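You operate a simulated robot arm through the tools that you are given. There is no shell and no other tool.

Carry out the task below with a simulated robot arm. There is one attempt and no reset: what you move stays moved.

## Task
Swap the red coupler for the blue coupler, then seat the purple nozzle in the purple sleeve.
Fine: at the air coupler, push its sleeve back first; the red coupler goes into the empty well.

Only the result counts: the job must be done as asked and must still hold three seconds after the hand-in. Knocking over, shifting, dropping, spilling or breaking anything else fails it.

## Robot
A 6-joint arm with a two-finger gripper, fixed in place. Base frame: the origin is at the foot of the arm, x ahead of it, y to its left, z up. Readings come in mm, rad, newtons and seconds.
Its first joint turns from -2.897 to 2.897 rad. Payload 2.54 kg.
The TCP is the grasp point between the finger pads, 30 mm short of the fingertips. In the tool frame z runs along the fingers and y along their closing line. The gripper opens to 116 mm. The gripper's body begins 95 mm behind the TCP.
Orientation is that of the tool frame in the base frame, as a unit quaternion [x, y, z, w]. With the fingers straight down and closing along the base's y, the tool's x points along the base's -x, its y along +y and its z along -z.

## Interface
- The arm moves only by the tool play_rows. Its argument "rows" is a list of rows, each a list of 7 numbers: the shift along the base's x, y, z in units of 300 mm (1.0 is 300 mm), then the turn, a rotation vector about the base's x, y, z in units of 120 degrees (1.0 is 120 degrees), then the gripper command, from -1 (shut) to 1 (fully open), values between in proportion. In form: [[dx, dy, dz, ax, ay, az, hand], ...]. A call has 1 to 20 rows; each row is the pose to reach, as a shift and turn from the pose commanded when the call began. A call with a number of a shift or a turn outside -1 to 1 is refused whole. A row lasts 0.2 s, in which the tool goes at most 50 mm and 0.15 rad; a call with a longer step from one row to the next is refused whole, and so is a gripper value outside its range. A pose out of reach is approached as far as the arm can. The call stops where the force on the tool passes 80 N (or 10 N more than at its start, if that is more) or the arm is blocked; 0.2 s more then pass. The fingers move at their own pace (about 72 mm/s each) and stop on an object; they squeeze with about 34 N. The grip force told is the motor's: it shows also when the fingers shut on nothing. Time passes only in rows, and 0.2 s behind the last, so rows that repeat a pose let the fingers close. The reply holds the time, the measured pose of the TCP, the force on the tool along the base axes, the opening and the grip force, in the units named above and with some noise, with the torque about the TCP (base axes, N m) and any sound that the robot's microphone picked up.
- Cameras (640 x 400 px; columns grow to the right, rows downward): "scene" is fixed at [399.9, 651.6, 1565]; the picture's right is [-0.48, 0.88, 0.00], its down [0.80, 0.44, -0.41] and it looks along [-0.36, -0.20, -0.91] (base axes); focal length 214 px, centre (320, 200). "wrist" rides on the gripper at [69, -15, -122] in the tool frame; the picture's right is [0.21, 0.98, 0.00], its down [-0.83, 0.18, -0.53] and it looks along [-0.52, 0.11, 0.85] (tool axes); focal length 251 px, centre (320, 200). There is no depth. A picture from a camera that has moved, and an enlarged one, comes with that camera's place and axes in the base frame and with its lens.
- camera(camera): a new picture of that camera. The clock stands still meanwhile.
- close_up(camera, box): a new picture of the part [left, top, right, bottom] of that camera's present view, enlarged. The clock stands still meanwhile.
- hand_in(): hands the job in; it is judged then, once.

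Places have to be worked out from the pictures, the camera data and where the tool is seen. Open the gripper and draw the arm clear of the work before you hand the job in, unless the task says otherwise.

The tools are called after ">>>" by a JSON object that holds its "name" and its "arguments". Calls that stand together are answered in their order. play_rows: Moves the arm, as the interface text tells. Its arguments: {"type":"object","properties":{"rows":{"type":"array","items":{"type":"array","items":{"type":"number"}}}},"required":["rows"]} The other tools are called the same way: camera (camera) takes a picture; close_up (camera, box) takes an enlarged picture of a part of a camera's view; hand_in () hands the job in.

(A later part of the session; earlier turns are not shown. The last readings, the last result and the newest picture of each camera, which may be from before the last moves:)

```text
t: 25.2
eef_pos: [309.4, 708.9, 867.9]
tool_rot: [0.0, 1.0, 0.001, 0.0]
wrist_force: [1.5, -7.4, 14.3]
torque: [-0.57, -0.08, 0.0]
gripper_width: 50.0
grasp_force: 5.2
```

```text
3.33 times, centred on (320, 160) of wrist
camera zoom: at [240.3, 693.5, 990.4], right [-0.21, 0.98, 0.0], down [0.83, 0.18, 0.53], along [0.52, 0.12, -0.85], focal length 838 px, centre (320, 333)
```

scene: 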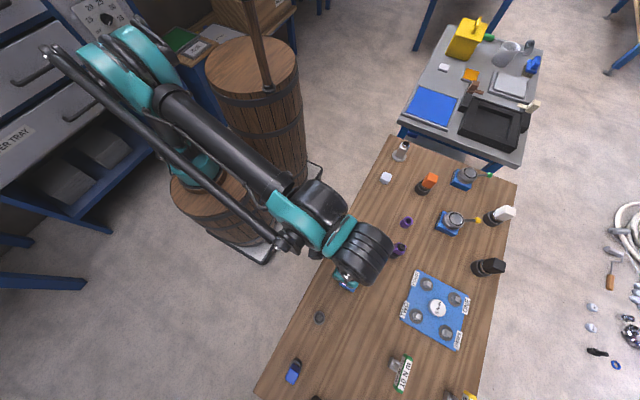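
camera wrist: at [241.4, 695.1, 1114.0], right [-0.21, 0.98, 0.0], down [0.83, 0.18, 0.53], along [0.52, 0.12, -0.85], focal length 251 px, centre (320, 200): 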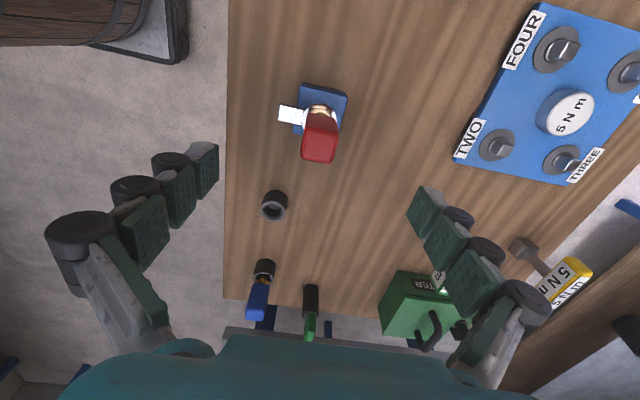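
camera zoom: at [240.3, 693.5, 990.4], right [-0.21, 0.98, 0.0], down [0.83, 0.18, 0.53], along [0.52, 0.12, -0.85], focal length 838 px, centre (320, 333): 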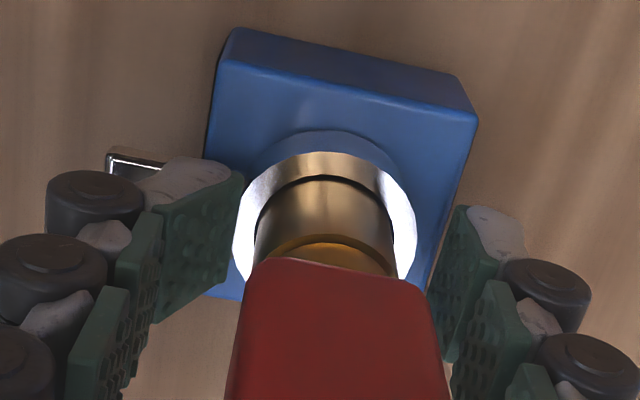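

The sleeve is now pressed about 12 mm with only 14 N. I close the fingers from here to see whether they reach the cap (27 mm) or catch the collar.

>>> {"name": "play_rows", "arguments": {"rows": [[0, 0, 0, 0, 0, 0, -1], [0, 0, 0, 0, 0, 0, -1], [0, 0, 0, 0, 0, 0, -1]]}}

>>> {"name": "close_up", "arguments": {"camera": "wrist", "box": [250, 100, 390, 220]}}

```text
t: 26.0
eef_pos: [309.5, 708.0, 869.8]
tool_rot: [0.0, 1.0, -0.001, 0.0]
wrist_force: [-2.9, -40.5, 35.6]
torque: [-1.71, 0.11, -0.04]
gripper_width: 36.3
grasp_force: 45.6
```

```text
3.33 times, centred on (320, 160) of wrist
camera zoom: at [240.2, 691.1, 992.1], right [-0.21, 0.98, 0.0], down [0.83, 0.18, 0.53], along [0.52, 0.11, -0.85], focal length 838 px, centre (320, 333)
```

zoom: 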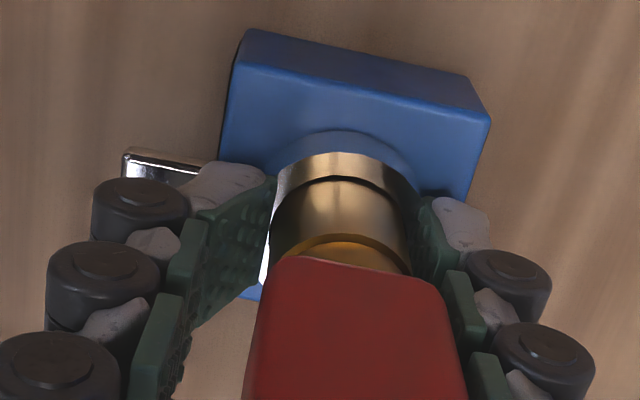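

The left fingertip flexes inwards under load, so it must be kept flat against the cap. New approach: rise, close to a light touch on the cap (~27 mm), then slide down along the cap so the flat fingertips push the sleeve fully back, and only then squeeze.

>>> {"name": "play_rows", "arguments": {"rows": [[0, 0, 0, 0, 0, 0, -0.3], [0, 0, 0.01, 0, 0, 0, -0.3], [0, 0, 0.03, 0, 0, 0, -0.35], [0, 0, 0.05, 0, 0, 0, -0.35], [0, 0, 0.05, 0, 0, 0, -0.48], [0, 0, 0.05, 0, 0, 0, -0.54], [0, 0, 0.05, 0, 0, 0, -0.54], [0, 0, 0.05, 0, 0, 0, -0.54]]}}

>>> {"name": "close_up", "arguments": {"camera": "wrist", "box": [250, 100, 390, 220]}}

```text
t: 27.8
eef_pos: [310.9, 710.8, 883.0]
tool_rot: [0.001, 1.0, 0.0, -0.001]
wrist_force: [2.2, 0.8, 2.1]
torque: [-0.05, -0.09, -0.01]
gripper_width: 27.6
grasp_force: 10.6
```

```text
3.33 times, centred on (320, 160) of wrist
camera zoom: at [241.4, 694.3, 1004.9], right [-0.21, 0.98, 0.0], down [0.83, 0.18, 0.53], along [0.52, 0.12, -0.85], focal length 838 px, centre (320, 333)
```

zoom: 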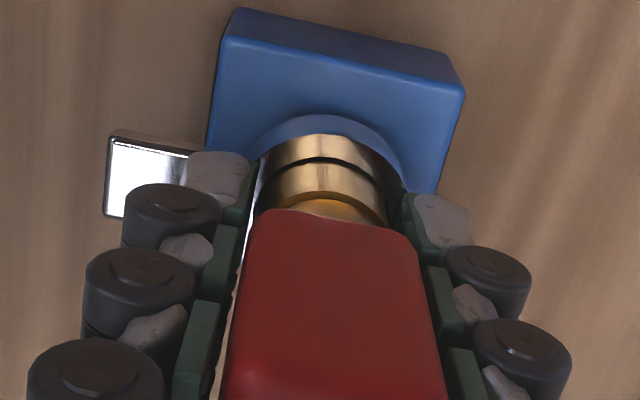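

Light flat contact (27.6 mm, 10 N). I slide down along the cap in small steps.

>>> {"name": "play_rows", "arguments": {"rows": [[0, 0, -0.008, 0, 0, 0, -0.54], [0, 0, -0.016, 0, 0, 0, -0.54], [0, 0, -0.024, 0, 0, 0, -0.54], [0, 0, -0.032, 0, 0, 0, -0.54]]}}

>>> {"name": "close_up", "arguments": {"camera": "wrist", "box": [250, 100, 390, 220]}}

```text
t: 28.8
eef_pos: [309.0, 709.6, 874.0]
tool_rot: [0.0, 1.0, 0.001, 0.0]
wrist_force: [2.7, -1.6, 7.6]
torque: [-0.17, -0.07, 0.02]
gripper_width: 28.1
grasp_force: 0.7
```

```text
3.33 times, centred on (320, 160) of wrist
camera zoom: at [240.5, 694.3, 996.3], right [-0.21, 0.98, 0.0], down [0.83, 0.18, 0.53], along [0.52, 0.12, -0.85], focal length 838 px, centre (320, 333)
```

zoom: 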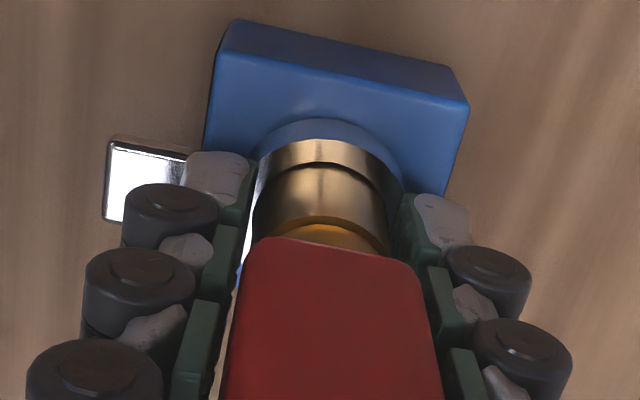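

The sleeve follows with low force. I continue to about 867.

>>> {"name": "play_rows", "arguments": {"rows": [[0, 0, -0.006, 0, 0, 0, -0.56], [0, 0, -0.012, 0, 0, 0, -0.56]]}}

>>> {"name": "play_rows", "arguments": {"rows": [[0, 0, -0.004, 0, 0, 0, -0.56], [0, 0, -0.008, 0, 0, 0, -0.56]]}}

>>> {"name": "close_up", "arguments": {"camera": "wrist", "box": [250, 100, 390, 220]}}

```text
t: 29.5
eef_pos: [309.8, 710.8, 873.4]
tool_rot: [0.0, 1.0, 0.002, -0.001]
wrist_force: [-3.6, -5.1, 21.7]
torque: [-0.71, 0.12, -0.01]
gripper_width: 27.3
grasp_force: 45.3
stopped in row 2: the force on the tool passed its limit at 83 N (the readings are from after the stop); the commanded pose is now the measured one
```

```text
t: 30.3
eef_pos: [309.4, 709.3, 873.4]
tool_rot: [0.0, 1.0, 0.003, 0.001]
wrist_force: [-4.3, -10.1, 24.0]
torque: [-0.83, 0.2, 0.07]
gripper_width: 27.2
grasp_force: 45.3
stopped in row 2: the force on the tool passed its limit at 81 N (the readings are from after the stop); the commanded pose is now the measured one
```

```text
3.33 times, centred on (320, 160) of wrist
camera zoom: at [240.3, 693.7, 995.5], right [-0.21, 0.98, 0.01], down [0.82, 0.18, 0.54], along [0.52, 0.12, -0.84], focal length 838 px, centre (320, 333)
```

zoom: 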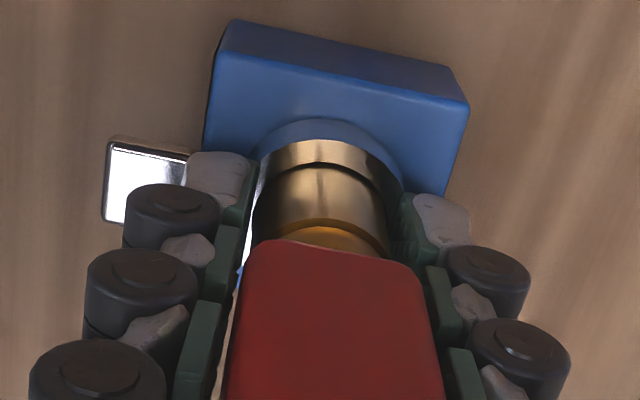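

The command of 25.5 mm squeezed too hard. I loosen to ~28 mm (light touch) and continue down.

>>> {"name": "play_rows", "arguments": {"rows": [[0, 0, 0, 0, 0, 0, -0.515], [0, 0, 0, 0, 0, 0, -0.515], [0, 0, -0.006, 0, 0, 0, -0.515], [0, 0, -0.01, 0, 0, 0, -0.515]]}}

>>> {"name": "close_up", "arguments": {"camera": "wrist", "box": [250, 100, 390, 220]}}

```text
t: 31.3
eef_pos: [309.4, 711.7, 869.8]
tool_rot: [-0.001, 1.0, 0.003, 0.001]
wrist_force: [-6.1, -10.9, 29.5]
torque: [-0.96, 0.16, -0.12]
gripper_width: 37.4
grasp_force: 6.2
```

```text
3.33 times, centred on (320, 160) of wrist
camera zoom: at [240.6, 694.2, 992.0], right [-0.21, 0.98, 0.01], down [0.82, 0.18, 0.54], along [0.52, 0.12, -0.84], focal length 838 px, centre (320, 333)
```

zoom: 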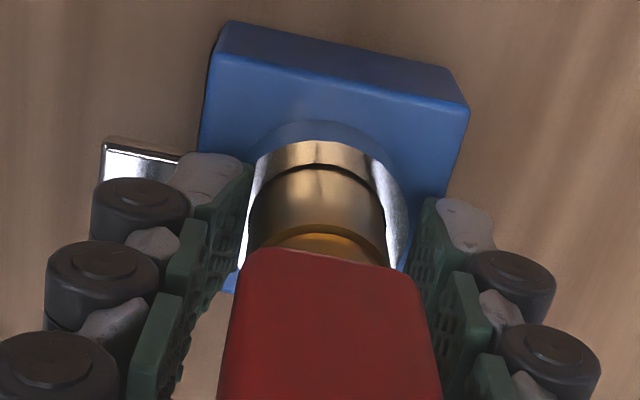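

The sleeve seems to stop after ~7.5 mm here, although the first press on the tab looked deeper. I back off, close the fingers and press only the tab in this orientation, where the camera can see the collar itself and so measure the true travel.

>>> {"name": "play_rows", "arguments": {"rows": [[0, 0, 0.01, 0, 0, 0, -0.3], [0, 0, 0.04, 0, 0, 0, -0.2], [0, 0, 0.15, 0, 0, 0, -0.2], [0, 0, 0.28, 0, 0, 0, -0.2], [0, 0, 0.38, 0, 0, 0, -0.5], [0, -0.06, 0.38, 0, 0, 0, -1], [0, -0.13, 0.38, 0, 0, 0, -1], [0, -0.13, 0.38, 0, 0, 0, -1], [0, -0.13, 0.28, 0, 0, 0, -1], [0, -0.13, 0.16, 0, 0, 0, -1], [0, -0.13, 0.07, 0, 0, 0, -1], [0, -0.13, 0.045, 0, 0, 0, -1], [0, -0.13, 0.045, 0, 0, 0, -1]]}}

>>> {"name": "close_up", "arguments": {"camera": "wrist", "box": [250, 100, 390, 220]}}

```text
t: 34.1
eef_pos: [312.9, 672.0, 881.0]
tool_rot: [0.0, 1.0, 0.003, 0.001]
wrist_force: [-0.1, 0.4, -0.1]
torque: [0.03, -0.01, -0.06]
gripper_width: 0.0
grasp_force: 29.1
```

```text
3.33 times, centred on (320, 160) of wrist
camera zoom: at [243.1, 655.5, 1003.7], right [-0.21, 0.98, 0.01], down [0.83, 0.18, 0.54], along [0.52, 0.12, -0.84], focal length 838 px, centre (320, 333)
```

zoom: 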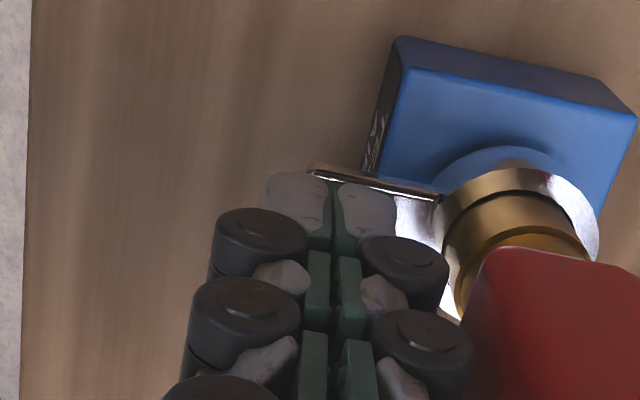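

Clear view of tab and collar. I press down in stages and photograph each stage.

>>> {"name": "play_rows", "arguments": {"rows": [[0, 0, -0.02, 0, 0, 0, -1], [0, 0, -0.038, 0, 0, 0, -1], [0, 0, -0.038, 0, 0, 0, -1]]}}

>>> {"name": "close_up", "arguments": {"camera": "wrist", "box": [250, 100, 390, 220]}}

>>> {"name": "play_rows", "arguments": {"rows": [[0, 0, -0.01, 0, 0, 0, -1], [0, 0, -0.018, 0, 0, 0, -1], [0, 0, -0.018, 0, 0, 0, -1]]}}

>>> {"name": "close_up", "arguments": {"camera": "wrist", "box": [250, 100, 390, 220]}}

```text
t: 34.9
eef_pos: [312.4, 670.7, 870.6]
tool_rot: [0.002, 1.0, 0.003, 0.001]
wrist_force: [4.2, 3.1, 12.6]
torque: [0.06, -0.07, 0.0]
gripper_width: 5.9
grasp_force: 28.7
```

```text
3.33 times, centred on (320, 160) of wrist
camera zoom: at [242.2, 655.0, 993.0], right [-0.21, 0.98, 0.01], down [0.82, 0.18, 0.54], along [0.52, 0.12, -0.84], focal length 838 px, centre (320, 333)
```

zoom: 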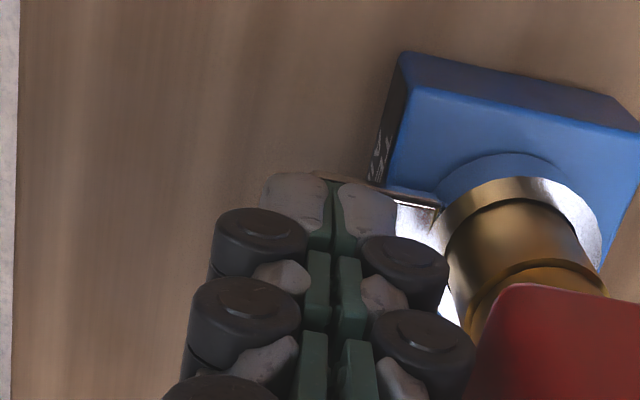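

```text
t: 35.7
eef_pos: [311.3, 670.5, 867.0]
tool_rot: [0.001, 1.0, 0.005, 0.002]
wrist_force: [17.2, 4.6, 53.5]
torque: [0.22, -0.29, 0.01]
gripper_width: 5.8
grasp_force: 29.1
```

```text
3.33 times, centred on (320, 160) of wrist
camera zoom: at [241.9, 654.8, 989.1], right [-0.21, 0.98, 0.01], down [0.82, 0.18, 0.54], along [0.52, 0.12, -0.84], focal length 838 px, centre (320, 333)
```

zoom: 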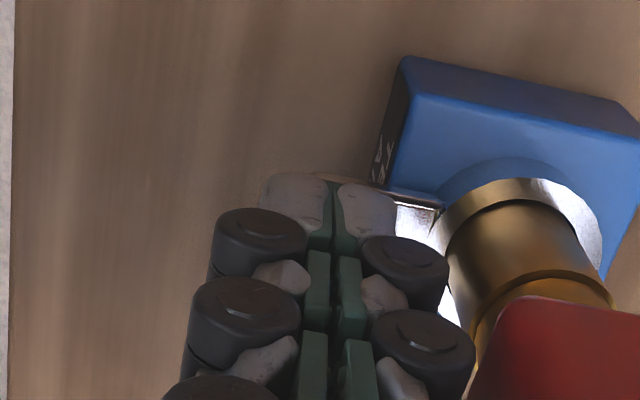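

The sleeve really travels about 12–13 mm here, while my gripping attempt only reached ~9 mm, so the lock did not open. I lift clear and read the label on the coupler block's side.

>>> {"name": "play_rows", "arguments": {"rows": [[0, 0, 0.02, 0, 0, 0, -1], [0, 0, 0.08, 0, 0, 0, -1], [0, 0, 0.22, 0, 0, 0, -1], [0, 0, 0.36, 0, 0, 0, -1], [0, 0, 0.45, 0, 0, 0, -1], [0, 0, 0.45, 0, 0, 0, -1]]}}

>>> {"name": "camera", "arguments": {"camera": "wrist"}}

>>> {"name": "close_up", "arguments": {"camera": "wrist", "box": [320, 90, 400, 150]}}

```text
t: 37.1
eef_pos: [310.3, 671.9, 1002.5]
tool_rot: [0.001, 1.0, 0.003, 0.0]
wrist_force: [1.1, -0.4, -0.3]
torque: [0.01, 0.04, 0.0]
gripper_width: 0.2
grasp_force: 28.8
```

```text
taken
camera wrist: at [241.3, 656.4, 1123.9], right [-0.21, 0.98, 0.01], down [0.83, 0.18, 0.54], along [0.52, 0.12, -0.84], focal length 251 px, centre (320, 200)
```

wrist: 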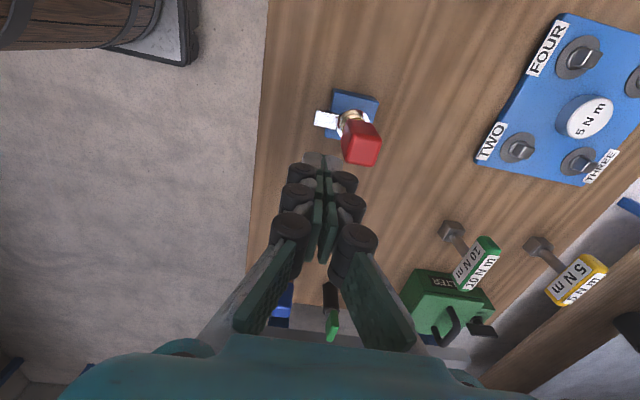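

```text
6.67 times, centred on (360, 120) of wrist
camera zoom: at [241.3, 656.4, 1123.9], right [-0.21, 0.98, 0.01], down [0.83, 0.18, 0.54], along [0.52, 0.12, -0.84], focal length 1676 px, centre (53, 733)
```

zoom: 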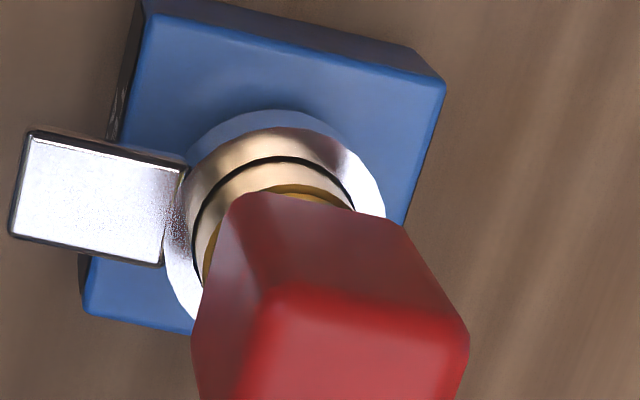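

The side label just identifies the coupler. I'll try gripping with the closing line along x: then both fingertips rest symmetrically on the collar ring. First I move back above the cap, correct a small tilt and open, then rotate.

>>> {"name": "play_rows", "arguments": {"rows": [[0.002, 0.04, 0, -0.003, 0, 0, -0.3], [0.002, 0.09, 0, -0.003, 0, 0, -0.3], [0.002, 0.13, 0, -0.003, 0, 0, -0.3], [0.002, 0.13, 0, -0.003, 0, 0, -0.3]]}}

>>> {"name": "play_rows", "arguments": {"rows": [[0, 0, 0, 0, 0, 0.068, -0.3], [0, 0, 0, 0, 0, 0.136, -0.3], [0, 0, 0, 0, 0, 0.204, -0.3], [0, 0, 0, 0, 0, 0.272, -0.3], [0, 0, 0, 0, 0, 0.34, -0.3], [0, 0, 0, 0, 0, 0.408, -0.3], [0, 0, 0, 0, 0, 0.476, -0.3], [0, 0, 0, 0, 0, 0.544, -0.3], [0, 0, 0, 0, 0, 0.612, -0.3], [0, 0, 0, 0, 0, 0.68, -0.3], [0, 0, 0, 0, 0, 0.75, -0.3], [0, 0, 0, 0, 0, 0.75, -0.3]]}}

>>> {"name": "close_up", "arguments": {"camera": "wrist", "box": [250, 80, 390, 200]}}

```text
t: 38.1
eef_pos: [310.4, 712.2, 1001.5]
tool_rot: [0.001, 1.0, 0.0, 0.001]
wrist_force: [0.1, -0.8, -0.1]
torque: [0.02, 0.0, 0.0]
gripper_width: 40.4
grasp_force: 0.0
```

```text
t: 40.7
eef_pos: [311.7, 711.5, 1000.2]
tool_rot: [0.707, -0.707, 0.0, -0.001]
wrist_force: [-0.1, -0.5, -0.8]
torque: [-0.02, 0.05, 0.02]
gripper_width: 40.7
grasp_force: 0.1
```

```text
3.33 times, centred on (320, 140) of wrist
camera zoom: at [326.2, 641.0, 1122.5], right [-0.98, -0.22, 0.0], down [-0.18, 0.82, 0.54], along [-0.12, 0.52, -0.84], focal length 838 px, centre (320, 400)
```

zoom: 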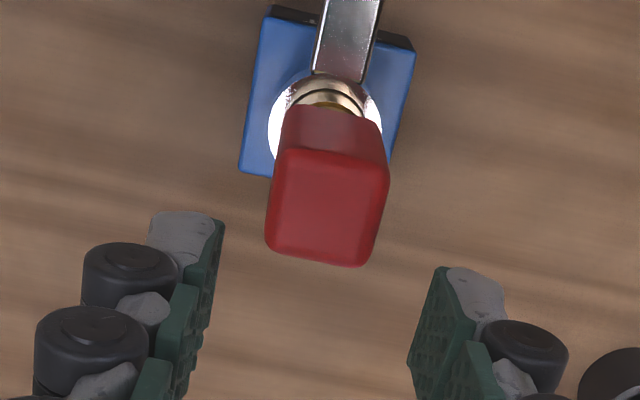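

The cap is centred to ~1.5 mm. I shift slightly, descend to just above the collar, and close lightly.

>>> {"name": "play_rows", "arguments": {"rows": [[-0.005, -0.003, -0.08, 0, 0, 0, -0.34], [-0.005, -0.003, -0.18, 0, 0, 0, -0.34], [-0.005, -0.003, -0.28, 0, 0, 0, -0.34], [-0.005, -0.003, -0.35, 0, 0, 0, -0.34], [-0.005, -0.003, -0.39, 0, 0, 0, -0.34], [-0.005, -0.003, -0.39, 0, 0, 0, -0.48], [-0.005, -0.003, -0.39, 0, 0, 0, -0.53], [-0.005, -0.003, -0.39, 0, 0, 0, -0.53]]}}

>>> {"name": "close_up", "arguments": {"camera": "wrist", "box": [250, 100, 390, 220]}}

```text
t: 42.5
eef_pos: [311.2, 710.7, 884.2]
tool_rot: [-0.707, 0.707, 0.001, 0.0]
wrist_force: [0.2, -0.2, -0.6]
torque: [0.01, 0.01, 0.0]
gripper_width: 27.3
grasp_force: 0.1
```

```text
3.33 times, centred on (320, 160) of wrist
camera zoom: at [326.1, 640.9, 1006.5], right [-0.98, -0.21, 0.0], down [-0.18, 0.83, 0.54], along [-0.11, 0.52, -0.84], focal length 838 px, centre (320, 333)
```

zoom: 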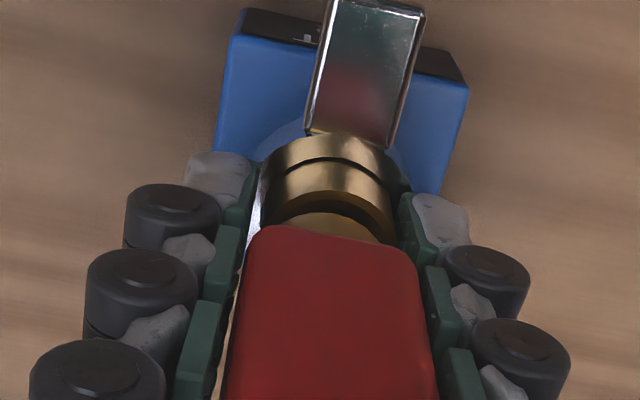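

Here the fingers clear the cap with almost no force. I press down gradually in this configuration.

>>> {"name": "play_rows", "arguments": {"rows": [[0, 0, -0.01, 0, 0, 0, -0.53], [0, 0, -0.02, 0, 0, 0, -0.53], [0, 0, -0.03, 0, 0, 0, -0.53], [0, 0, -0.038, 0, 0, 0, -0.53]]}}

>>> {"name": "close_up", "arguments": {"camera": "wrist", "box": [250, 100, 390, 220]}}

>>> {"name": "play_rows", "arguments": {"rows": [[0, 0, -0.006, 0, 0, 0, -0.53], [0, 0, -0.01, 0, 0, 0, -0.53]]}}

>>> {"name": "close_up", "arguments": {"camera": "wrist", "box": [250, 100, 390, 220]}}

```text
t: 43.5
eef_pos: [310.4, 710.8, 873.0]
tool_rot: [-0.707, 0.707, 0.001, 0.001]
wrist_force: [-0.3, 0.2, 0.6]
torque: [0.01, -0.01, -0.01]
gripper_width: 27.2
grasp_force: 0.0
```

```text
3.33 times, centred on (320, 160) of wrist
camera zoom: at [324.9, 640.9, 994.1], right [-0.98, -0.21, 0.0], down [-0.18, 0.83, 0.54], along [-0.11, 0.52, -0.84], focal length 838 px, centre (320, 333)
```

zoom: 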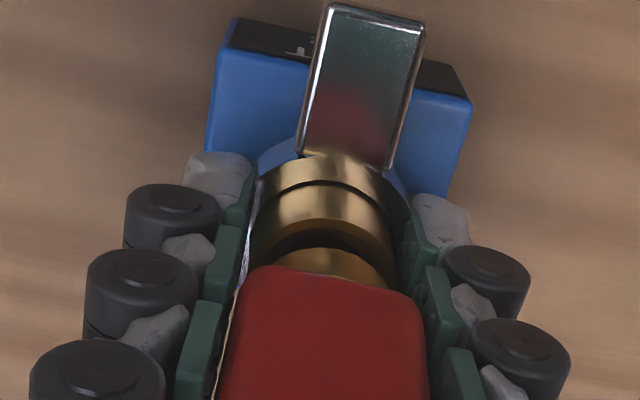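

```text
t: 44.1
eef_pos: [310.2, 711.2, 868.4]
tool_rot: [-0.707, 0.707, 0.0, 0.002]
wrist_force: [0.7, -0.1, -0.4]
torque: [0.0, -0.01, -0.03]
gripper_width: 27.4
grasp_force: 0.0
```

```text
3.33 times, centred on (320, 160) of wrist
camera zoom: at [324.4, 640.8, 991.4], right [-0.98, -0.21, 0.0], down [-0.18, 0.83, 0.54], along [-0.11, 0.52, -0.84], focal length 838 px, centre (320, 333)
```

zoom: 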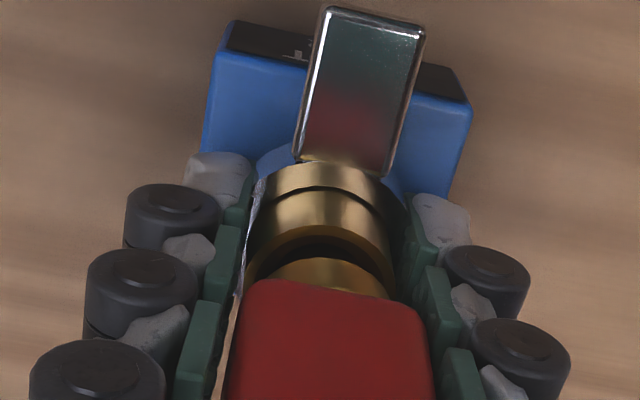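

In this orientation the fingers pass beside the collar without touching it; only the tab can be pressed. I use this free grip for a gentle test: squeeze the cap and lift by about a millimetre to see whether the earlier sleeve presses released the plug.

>>> {"name": "play_rows", "arguments": {"rows": [[0, 0, 0.05, 0, 0, 0, -0.53], [0, 0, 0.08, 0, 0, 0, -0.53], [0, 0, 0.08, 0, 0, 0, -1], [0, 0, 0.08, 0, 0, 0, -1], [0, 0, 0.083, 0, 0, 0, -1]]}}

>>> {"name": "play_rows", "arguments": {"rows": [[0, 0, 0.003, 0, 0, 0, -1], [0, 0, 0.003, 0, 0, 0, -1]]}}

```text
t: 45.3
eef_pos: [310.1, 710.7, 893.6]
tool_rot: [-0.707, 0.708, 0.0, 0.001]
wrist_force: [8.1, -2.8, -3.6]
torque: [-0.08, -0.18, 0.03]
gripper_width: 26.0
grasp_force: 33.7
```

```text
t: 45.9
eef_pos: [309.2, 711.9, 894.6]
tool_rot: [0.707, -0.707, -0.001, 0.0]
wrist_force: [4.0, 1.6, -2.8]
torque: [0.03, -0.12, 0.05]
gripper_width: 26.0
grasp_force: 33.9
```

Little resistance so far. I lift a bit more.

>>> {"name": "play_rows", "arguments": {"rows": [[0, 0, 0.004, 0, 0, 0, -1], [0, 0, 0.008, 0, 0, 0, -1], [0, 0, 0.008, 0, 0, 0, -1]]}}

>>> {"name": "close_up", "arguments": {"camera": "wrist", "box": [250, 80, 390, 200]}}

```text
t: 46.7
eef_pos: [309.7, 710.7, 897.4]
tool_rot: [0.707, -0.707, -0.001, -0.001]
wrist_force: [0.5, 0.4, -2.5]
torque: [-0.01, -0.01, -0.02]
gripper_width: 25.7
grasp_force: 34.2
```

```text
3.33 times, centred on (320, 140) of wrist
camera zoom: at [323.5, 640.6, 1019.2], right [-0.98, -0.21, 0.0], down [-0.18, 0.83, 0.54], along [-0.11, 0.52, -0.84], focal length 838 px, centre (320, 400)
```

zoom: 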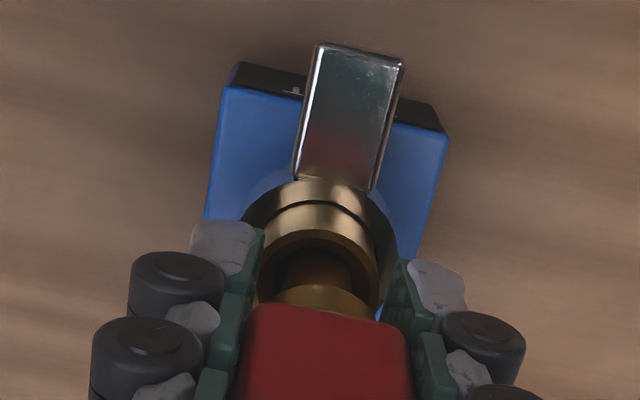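

The plug lifts freely with only its ~2.5 N weight: the full sleeve press had unlocked it. I lift the red coupler well clear.

>>> {"name": "play_rows", "arguments": {"rows": [[0, 0, 0.03, 0, 0, 0, -1], [0, 0, 0.06, 0, 0, 0, -1], [0, 0, 0.1, 0, 0, 0, -1], [0, 0, 0.16, 0, 0, 0, -1], [0, 0, 0.24, 0, 0, 0, -1], [0, 0, 0.32, 0, 0, 0, -1], [0, 0, 0.4, 0, 0, 0, -1], [0, 0, 0.4, 0, 0, 0, -1]]}}

>>> {"name": "camera", "arguments": {"camera": "wrist"}}

>>> {"name": "camera", "arguments": {"camera": "scene"}}

```text
t: 48.5
eef_pos: [311.3, 712.4, 1015.1]
tool_rot: [0.708, -0.707, -0.001, 0.0]
wrist_force: [-0.6, 0.4, -1.3]
torque: [-0.03, -0.02, -0.02]
gripper_width: 25.8
grasp_force: 33.8
```

```text
taken
camera wrist: at [326.1, 642.0, 1138.0], right [-0.98, -0.21, 0.0], down [-0.18, 0.83, 0.54], along [-0.11, 0.52, -0.84], focal length 251 px, centre (320, 200)
```

wrist: 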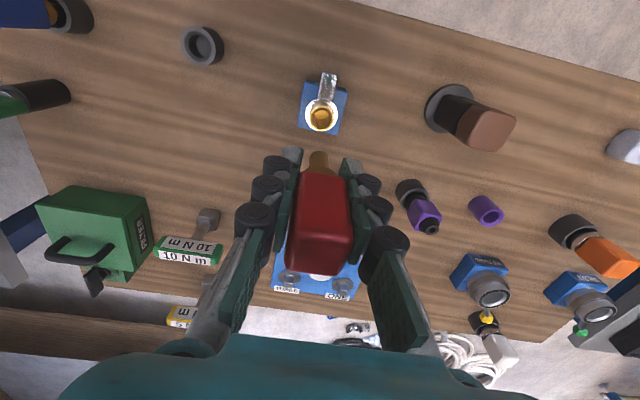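

```text
taken
```

scene: 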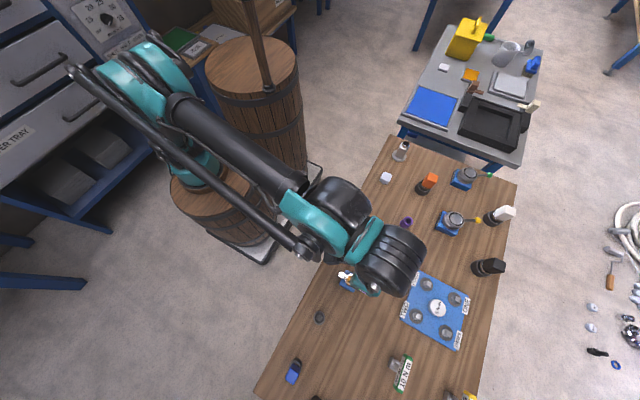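

Red is in hand. I zoom on the held plug, the open socket and the empty well to fix positions.

>>> {"name": "close_up", "arguments": {"camera": "wrist", "box": [270, 60, 370, 160]}}

>>> {"name": "close_up", "arguments": {"camera": "wrist", "box": [160, 10, 240, 80]}}

>>> {"name": "close_up", "arguments": {"camera": "wrist", "box": [260, 130, 380, 230]}}

>>> {"name": "close_up", "arguments": {"camera": "wrist", "box": [0, 0, 120, 60]}}

```text
4.00 times, centred on (320, 110) of wrist
camera zoom: at [326.1, 642.0, 1138.0], right [-0.98, -0.21, 0.0], down [-0.18, 0.83, 0.54], along [-0.11, 0.52, -0.84], focal length 1006 px, centre (320, 560)
```

zoom: 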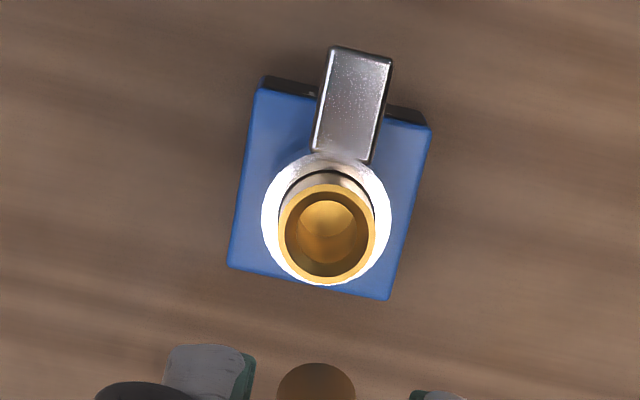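

```text
5.71 times, centred on (200, 45) of wrist
camera zoom: at [326.1, 642.0, 1138.0], right [-0.98, -0.21, 0.0], down [-0.18, 0.83, 0.54], along [-0.11, 0.52, -0.84], focal length 1437 px, centre (1006, 1086)
```

zoom: 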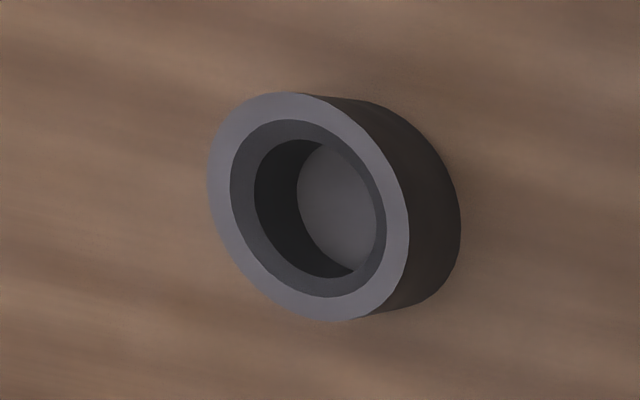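

```text
4.00 times, centred on (320, 180) of wrist
camera zoom: at [326.1, 642.0, 1138.0], right [-0.98, -0.21, 0.0], down [-0.18, 0.83, 0.54], along [-0.11, 0.52, -0.84], focal length 1006 px, centre (320, 280)
```

zoom: 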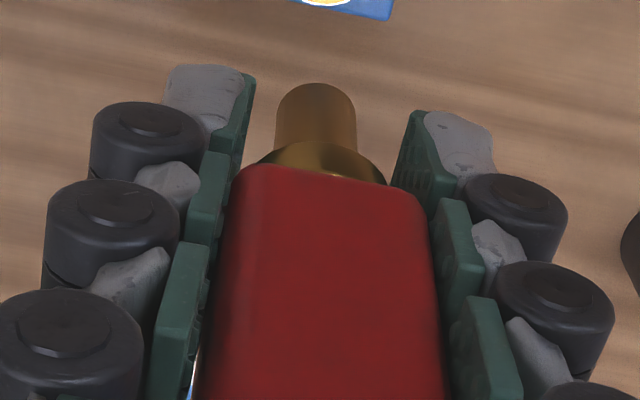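

```text
5.33 times, centred on (60, 30) of wrist
camera zoom: at [326.1, 642.0, 1138.0], right [-0.98, -0.21, 0.0], down [-0.18, 0.83, 0.54], along [-0.11, 0.52, -0.84], focal length 1341 px, centre (1707, 1107)
```

zoom: 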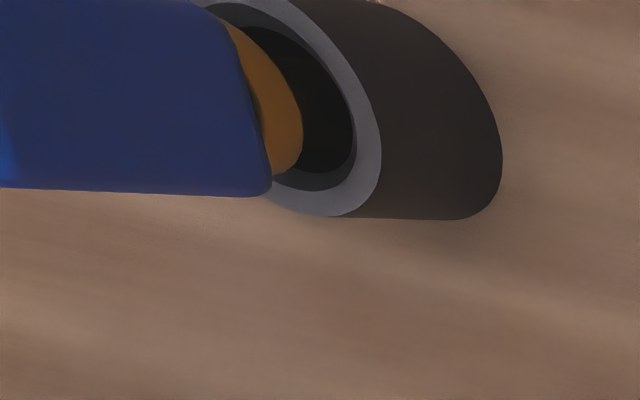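

Triangulation puts the well rim at (452, 672.5, 825), and the held plug's end about 44 mm below the TCP. I carry the red coupler over the well and stop ~35 mm above the rim to check.

>>> {"name": "play_rows", "arguments": {"rows": [[0.12, -0.031, 0, 0, 0, 0, -1], [0.24, -0.062, 0, 0, 0, 0, -1], [0.36, -0.094, 0, 0, 0, 0, -1], [0.472, -0.125, 0, 0, 0, 0, -1], [0.472, -0.125, -0.12, 0, 0, 0, -1], [0.472, -0.125, -0.24, 0, 0, 0, -1], [0.472, -0.125, -0.36, 0, 0, 0, -1], [0.472, -0.125, -0.37, 0, 0, 0, -1]]}}

>>> {"name": "camera", "arguments": {"camera": "wrist"}}

>>> {"name": "close_up", "arguments": {"camera": "wrist", "box": [260, 100, 380, 200]}}

>>> {"name": "close_up", "arguments": {"camera": "scene", "box": [280, 290, 360, 350]}}

```text
t: 50.3
eef_pos: [449.8, 673.6, 905.1]
tool_rot: [-0.707, 0.708, 0.001, 0.0]
wrist_force: [0.3, 0.1, -1.9]
torque: [-0.03, -0.02, -0.04]
gripper_width: 26.0
grasp_force: 34.3
```

```text
taken
camera wrist: at [465.5, 604.2, 1027.0], right [-0.98, -0.21, 0.0], down [-0.18, 0.83, 0.54], along [-0.11, 0.52, -0.84], focal length 251 px, centre (320, 200)
```

wrist: 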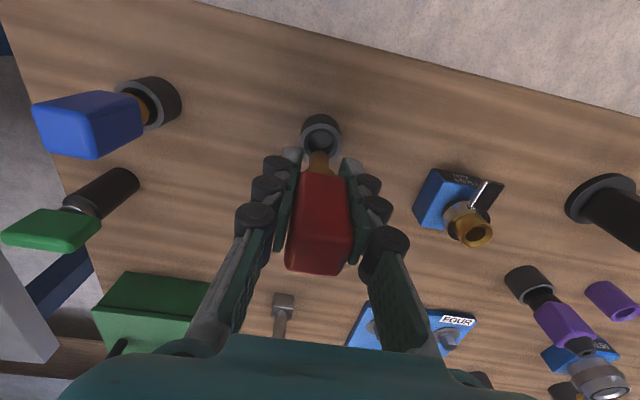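

```text
4.00 times, centred on (320, 150) of wrist
camera zoom: at [465.5, 604.2, 1027.0], right [-0.98, -0.21, 0.0], down [-0.18, 0.83, 0.54], along [-0.11, 0.52, -0.84], focal length 1006 px, centre (320, 400)
```

zoom: 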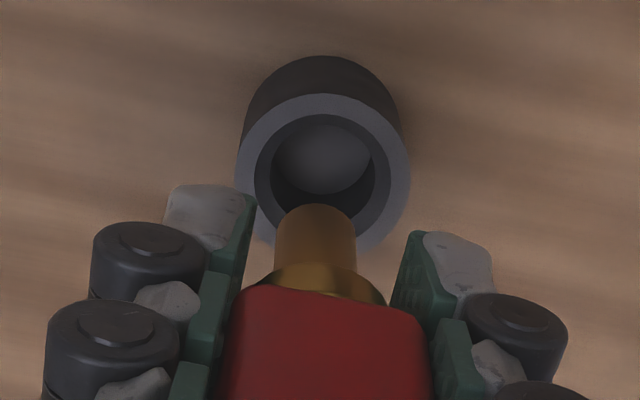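

```text
6.67 times, centred on (320, 320) of scene
camera zoom: at [399.9, 651.6, 1565.0], right [-0.48, 0.88, 0.0], down [0.8, 0.44, -0.41], along [-0.36, -0.2, -0.91], focal length 1430 px, centre (320, -600)
```

zoom: 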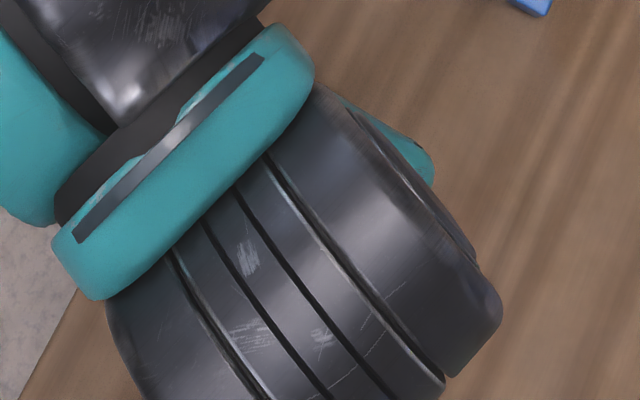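

The rim centre falls exactly under the TCP axis (within ~1 mm). I lower the plug into the well until the fingertips nearly reach the rim.

>>> {"name": "play_rows", "arguments": {"rows": [[0, 0, -0.05, 0, 0, 0, -1], [0, 0, -0.09, 0, 0, 0, -1], [0, 0, -0.12, 0, 0, 0, -1], [0, 0, -0.14, 0, 0, 0, -1], [0, 0, -0.152, 0, 0, 0, -1], [0, 0, -0.152, 0, 0, 0, -1]]}}

>>> {"name": "close_up", "arguments": {"camera": "wrist", "box": [260, 100, 380, 200]}}

```text
t: 51.7
eef_pos: [449.9, 671.7, 861.1]
tool_rot: [-0.707, 0.707, 0.0, 0.001]
wrist_force: [0.6, -0.8, -0.6]
torque: [-0.03, 0.04, -0.01]
gripper_width: 25.6
grasp_force: 33.5
```

```text
4.00 times, centred on (320, 150) of wrist
camera zoom: at [466.1, 602.5, 982.4], right [-0.98, -0.21, 0.0], down [-0.18, 0.83, 0.54], along [-0.11, 0.52, -0.84], focal length 1006 px, centre (320, 400)
```

zoom: 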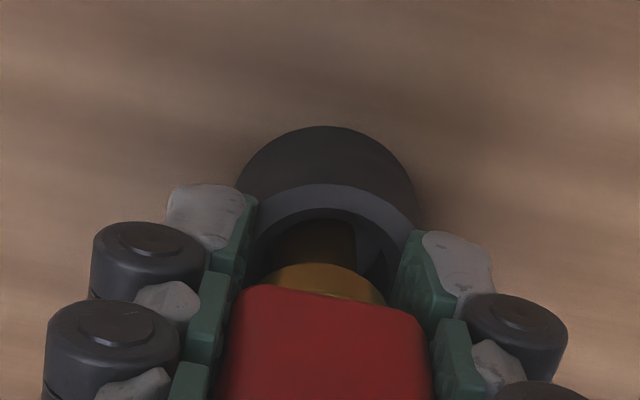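

The shaft is inside the bore. I lower a few millimetres more, watching for contact.

>>> {"name": "play_rows", "arguments": {"rows": [[0, 0, -0.006, 0, 0, 0, -1], [0, 0, -0.012, 0, 0, 0, -1]]}}

>>> {"name": "play_rows", "arguments": {"rows": [[0, 0, -0.004, 0, 0, 0, -1], [0, 0, -0.006, 0, 0, 0, -1]]}}

```text
t: 52.3
eef_pos: [450.4, 671.8, 859.5]
tool_rot: [-0.707, 0.708, 0.001, 0.002]
wrist_force: [5.6, 4.4, 34.9]
torque: [0.09, -0.33, -0.05]
gripper_width: 26.0
grasp_force: 33.8
```

```text
t: 52.9
eef_pos: [451.2, 672.4, 859.1]
tool_rot: [-0.706, 0.708, 0.001, 0.003]
wrist_force: [11.4, 12.3, 76.7]
torque: [0.33, -0.76, -0.05]
gripper_width: 26.3
grasp_force: 33.6
```

Firm contact (77 N), so either the plug is seated or the tips touch the rim. I ease back up a little and look.

>>> {"name": "play_rows", "arguments": {"rows": [[0, 0, 0.005, 0, 0, 0, -1], [0, 0, 0.006, 0, 0, 0, -1]]}}

>>> {"name": "close_up", "arguments": {"camera": "wrist", "box": [270, 120, 370, 190]}}

>>> {"name": "close_up", "arguments": {"camera": "wrist", "box": [20, 60, 200, 200]}}

```text
t: 53.5
eef_pos: [451.0, 672.0, 858.0]
tool_rot: [-0.707, 0.707, 0.001, 0.001]
wrist_force: [11.4, 6.9, 56.0]
torque: [0.23, -0.88, -0.08]
gripper_width: 26.1
grasp_force: 33.8
```

```text
5.71 times, centred on (320, 155) of wrist
camera zoom: at [465.6, 602.1, 980.8], right [-0.98, -0.21, 0.0], down [-0.18, 0.82, 0.54], along [-0.11, 0.52, -0.84], focal length 1437 px, centre (320, 457)
```

zoom: 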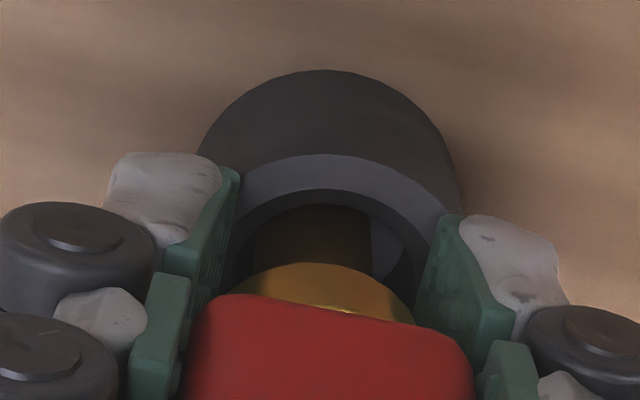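

```text
2.86 times, centred on (110, 130) of wrist
camera zoom: at [465.6, 602.1, 980.8], right [-0.98, -0.21, 0.0], down [-0.18, 0.82, 0.54], along [-0.11, 0.52, -0.84], focal length 718 px, centre (920, 400)
```

zoom: 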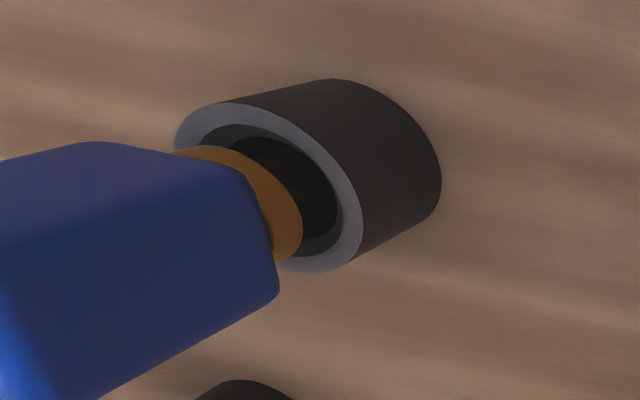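

The fingertips rest on the rim with the plug's shaft well inside the bore. I unload the force and open slightly so the plug settles the last few millimetres, guided by the bore.

>>> {"name": "play_rows", "arguments": {"rows": [[0, 0, 0.004, 0, 0, 0, -1], [0, 0, 0.005, 0, 0, 0, -1], [0, 0, 0.005, 0, 0, 0, -0.5], [0, 0, 0.005, 0, 0, 0, -0.4], [0, 0, 0.005, 0, 0, 0, -0.3], [0, 0, 0.005, 0, 0, 0, -0.3]]}}

>>> {"name": "close_up", "arguments": {"camera": "wrist", "box": [260, 100, 380, 200]}}

```text
t: 54.9
eef_pos: [452.0, 672.5, 858.5]
tool_rot: [0.707, -0.707, -0.001, 0.0]
wrist_force: [0.0, 0.3, 0.0]
torque: [-0.02, 0.0, 0.03]
gripper_width: 40.6
grasp_force: 0.1
```

```text
4.00 times, centred on (320, 150) of wrist
camera zoom: at [465.8, 603.0, 980.5], right [-0.98, -0.21, 0.0], down [-0.18, 0.83, 0.54], along [-0.11, 0.52, -0.84], focal length 1006 px, centre (320, 400)
```

zoom: 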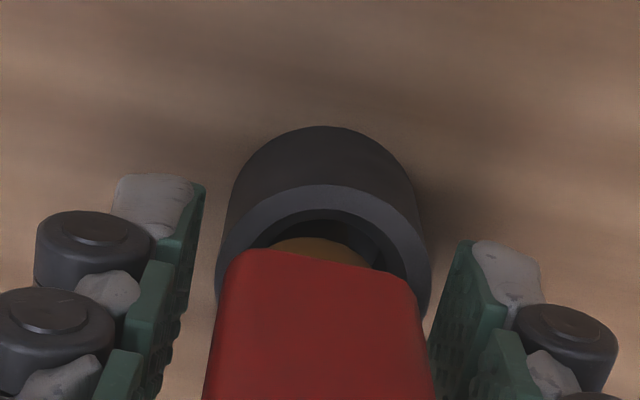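

The red coupler dropped into its well and sits upright. I rise clear and check it.

>>> {"name": "play_rows", "arguments": {"rows": [[0, 0, 0.06, 0, 0, 0, -0.3], [0, 0, 0.18, 0, 0, 0, -0.3], [0, 0, 0.32, 0, 0, 0, -0.3], [0, 0, 0.45, 0, 0, 0, -0.3], [0, 0, 0.45, 0, 0, 0, -0.3]]}}

>>> {"name": "camera", "arguments": {"camera": "wrist"}}

>>> {"name": "close_up", "arguments": {"camera": "wrist", "box": [260, 80, 380, 200]}}

>>> {"name": "close_up", "arguments": {"camera": "wrist", "box": [60, 40, 200, 160]}}

>>> {"name": "close_up", "arguments": {"camera": "wrist", "box": [410, 130, 530, 250]}}

```text
t: 56.1
eef_pos: [450.1, 671.9, 994.0]
tool_rot: [-0.707, 0.707, 0.001, 0.001]
wrist_force: [0.0, -1.6, 0.3]
torque: [0.0, 0.0, -0.03]
gripper_width: 40.5
grasp_force: 0.0
```

```text
taken
camera wrist: at [465.0, 602.1, 1116.2], right [-0.98, -0.21, 0.0], down [-0.18, 0.83, 0.54], along [-0.11, 0.52, -0.84], focal length 251 px, centre (320, 200)
```

wrist: 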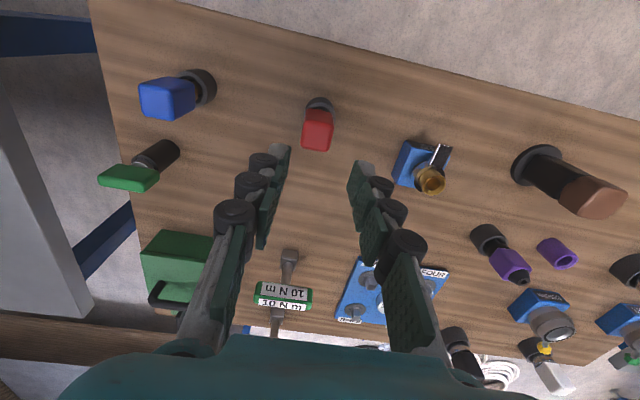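

```text
3.33 times, centred on (320, 140) of wrist
camera zoom: at [465.0, 602.1, 1116.2], right [-0.98, -0.21, 0.0], down [-0.18, 0.83, 0.54], along [-0.11, 0.52, -0.84], focal length 838 px, centre (320, 400)
```

zoom: 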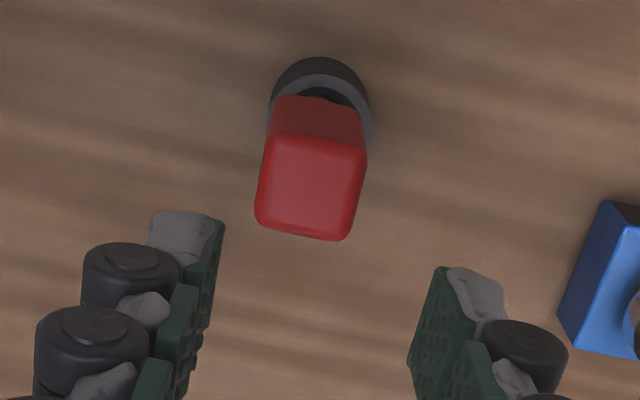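

```text
3.33 times, centred on (130, 100) of wrist
camera zoom: at [465.0, 602.1, 1116.2], right [-0.98, -0.21, 0.0], down [-0.18, 0.83, 0.54], along [-0.11, 0.52, -0.84], focal length 838 px, centre (953, 533)
```

zoom: 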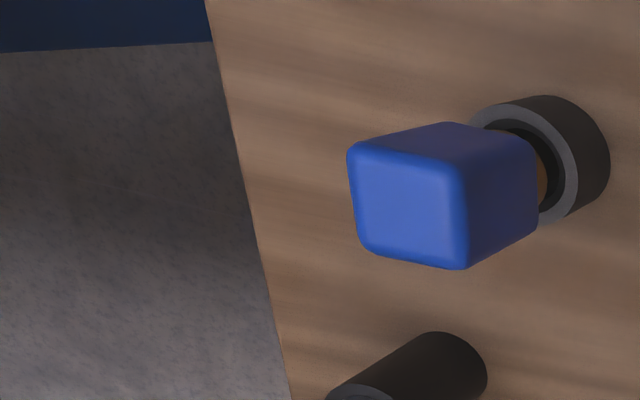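

```text
3.33 times, centred on (470, 190) of wrist
camera zoom: at [465.0, 602.1, 1116.2], right [-0.98, -0.21, 0.0], down [-0.18, 0.83, 0.54], along [-0.11, 0.52, -0.84], focal length 838 px, centre (-180, 233)
```

zoom: 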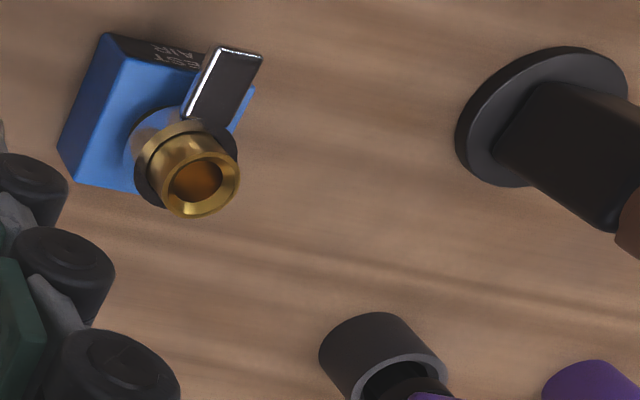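

Red and blue caps now stand at the same height in their wells, so red is seated. I move above the blue coupler, near (589, 672), for a check view.

>>> {"name": "play_rows", "arguments": {"rows": [[0.11, 0, 0, 0, 0, 0, -0.3], [0.22, 0.001, 0, 0, 0, 0, -0.3], [0.34, 0.002, 0, 0, 0, 0, -0.3], [0.463, 0.003, 0, 0, 0, 0, -0.3], [0.463, 0.003, -0.02, 0, 0, 0, -0.3]]}}

>>> {"name": "camera", "arguments": {"camera": "wrist"}}

>>> {"name": "close_up", "arguments": {"camera": "wrist", "box": [260, 80, 380, 200]}}

```text
t: 57.3
eef_pos: [590.7, 675.5, 985.3]
tool_rot: [-0.707, 0.707, 0.0, 0.001]
wrist_force: [-0.1, 0.0, -1.1]
torque: [-0.03, -0.01, -0.02]
gripper_width: 40.6
grasp_force: 0.1
```

```text
taken
camera wrist: at [605.4, 606.1, 1107.9], right [-0.98, -0.21, 0.0], down [-0.18, 0.83, 0.54], along [-0.11, 0.52, -0.84], focal length 251 px, centre (320, 200)
```

wrist: 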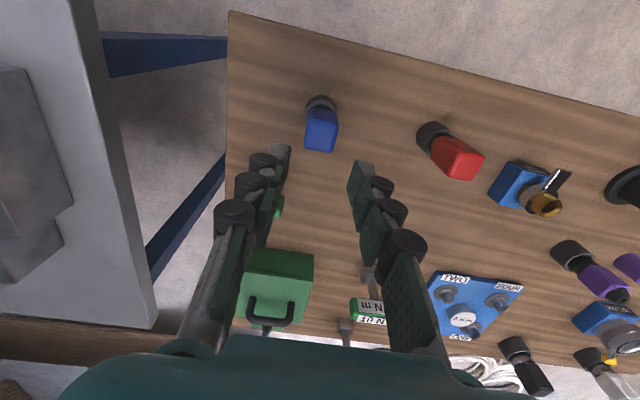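

```text
3.33 times, centred on (320, 140) of wrist
camera zoom: at [605.4, 606.1, 1107.9], right [-0.98, -0.21, 0.0], down [-0.18, 0.83, 0.54], along [-0.11, 0.52, -0.84], focal length 838 px, centre (320, 400)
```

zoom: 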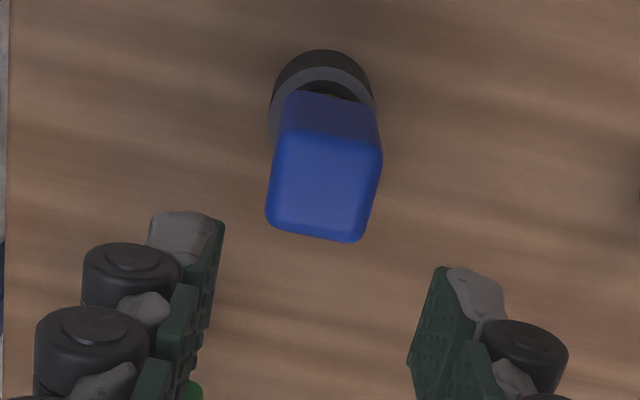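

Blue's cap spans about z 849–895 and lies ~3 mm towards −y of the TCP. I correct, descend around the cap (tips at the cap's lower edge, well above the rim) and close.

>>> {"name": "play_rows", "arguments": {"rows": [[0, -0.009, -0.08, 0, 0, 0, -0.3], [0, -0.009, -0.18, 0, 0, 0, -0.3], [0, -0.009, -0.28, 0, 0, 0, -0.3], [0, -0.009, -0.353, 0, 0, 0, -0.3], [0, -0.009, -0.353, 0, 0, 0, -0.3]]}}

>>> {"name": "close_up", "arguments": {"camera": "wrist", "box": [250, 100, 390, 220]}}

```text
t: 58.5
eef_pos: [589.7, 668.2, 878.8]
tool_rot: [0.707, -0.707, -0.001, 0.0]
wrist_force: [-0.9, -1.0, -1.1]
torque: [-0.02, 0.01, -0.01]
gripper_width: 40.6
grasp_force: 0.0
```

```text
3.33 times, centred on (320, 160) of wrist
camera zoom: at [603.5, 599.7, 1001.0], right [-0.98, -0.21, 0.0], down [-0.18, 0.83, 0.54], along [-0.11, 0.52, -0.84], focal length 838 px, centre (320, 333)
```

zoom: 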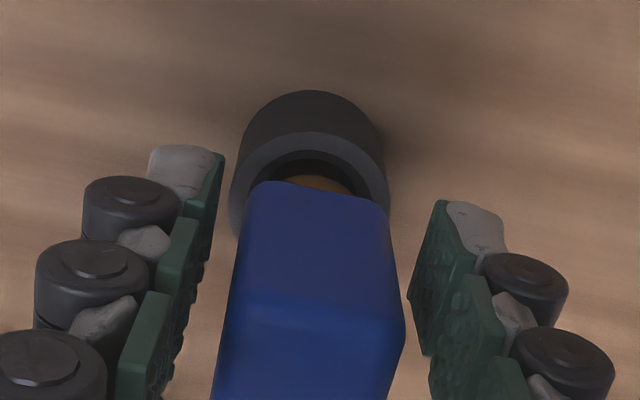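

The view shows the TCP about 5 mm short in y. I correct and recheck before closing.

>>> {"name": "play_rows", "arguments": {"rows": [[0.003, 0.015, 0, 0, 0, 0, -0.3], [0.003, 0.015, 0, 0, 0, 0, -0.3], [0.003, 0.015, 0, 0, 0, 0, -0.3]]}}

>>> {"name": "close_up", "arguments": {"camera": "wrist", "box": [250, 100, 390, 220]}}

```text
t: 59.3
eef_pos: [589.5, 675.3, 879.1]
tool_rot: [-0.707, 0.707, 0.0, 0.001]
wrist_force: [0.0, -0.8, -0.2]
torque: [0.04, -0.01, -0.02]
gripper_width: 40.8
grasp_force: 0.1
```

```text
3.33 times, centred on (320, 160) of wrist
camera zoom: at [604.4, 605.0, 1002.5], right [-0.98, -0.21, 0.0], down [-0.18, 0.83, 0.54], along [-0.11, 0.52, -0.84], focal length 838 px, centre (320, 333)
```

zoom: 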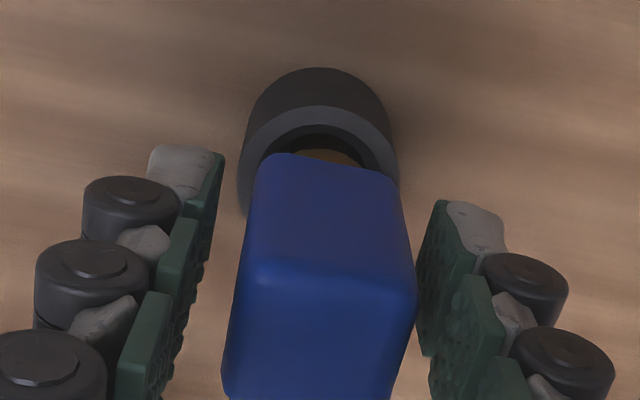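

Now centred within ~1 mm. I close on the blue cap and lift it out of the well.

>>> {"name": "play_rows", "arguments": {"rows": [[0, 0, 0, 0, 0, 0, -1], [0, 0, 0, 0, 0, 0, -1], [0, 0, 0, 0, 0, 0, -1], [0, 0, 0.02, 0, 0, 0, -1], [0, 0, 0.05, 0, 0, 0, -1], [0, 0, 0.05, 0, 0, 0, -1]]}}

>>> {"name": "close_up", "arguments": {"camera": "wrist", "box": [250, 100, 390, 220]}}

```text
t: 60.7
eef_pos: [589.6, 675.4, 894.7]
tool_rot: [0.707, -0.707, -0.001, 0.0]
wrist_force: [-0.1, -0.9, -0.8]
torque: [0.01, -0.01, 0.0]
gripper_width: 27.2
grasp_force: 34.2
```

```text
3.33 times, centred on (320, 160) of wrist
camera zoom: at [604.9, 605.4, 1017.3], right [-0.98, -0.21, 0.0], down [-0.18, 0.83, 0.54], along [-0.11, 0.52, -0.84], focal length 838 px, centre (320, 333)
```

zoom: 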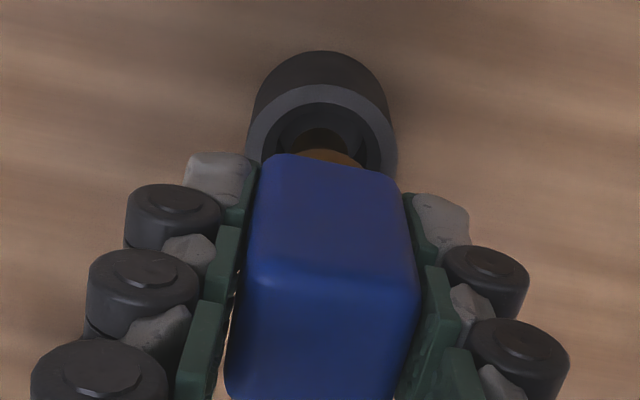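

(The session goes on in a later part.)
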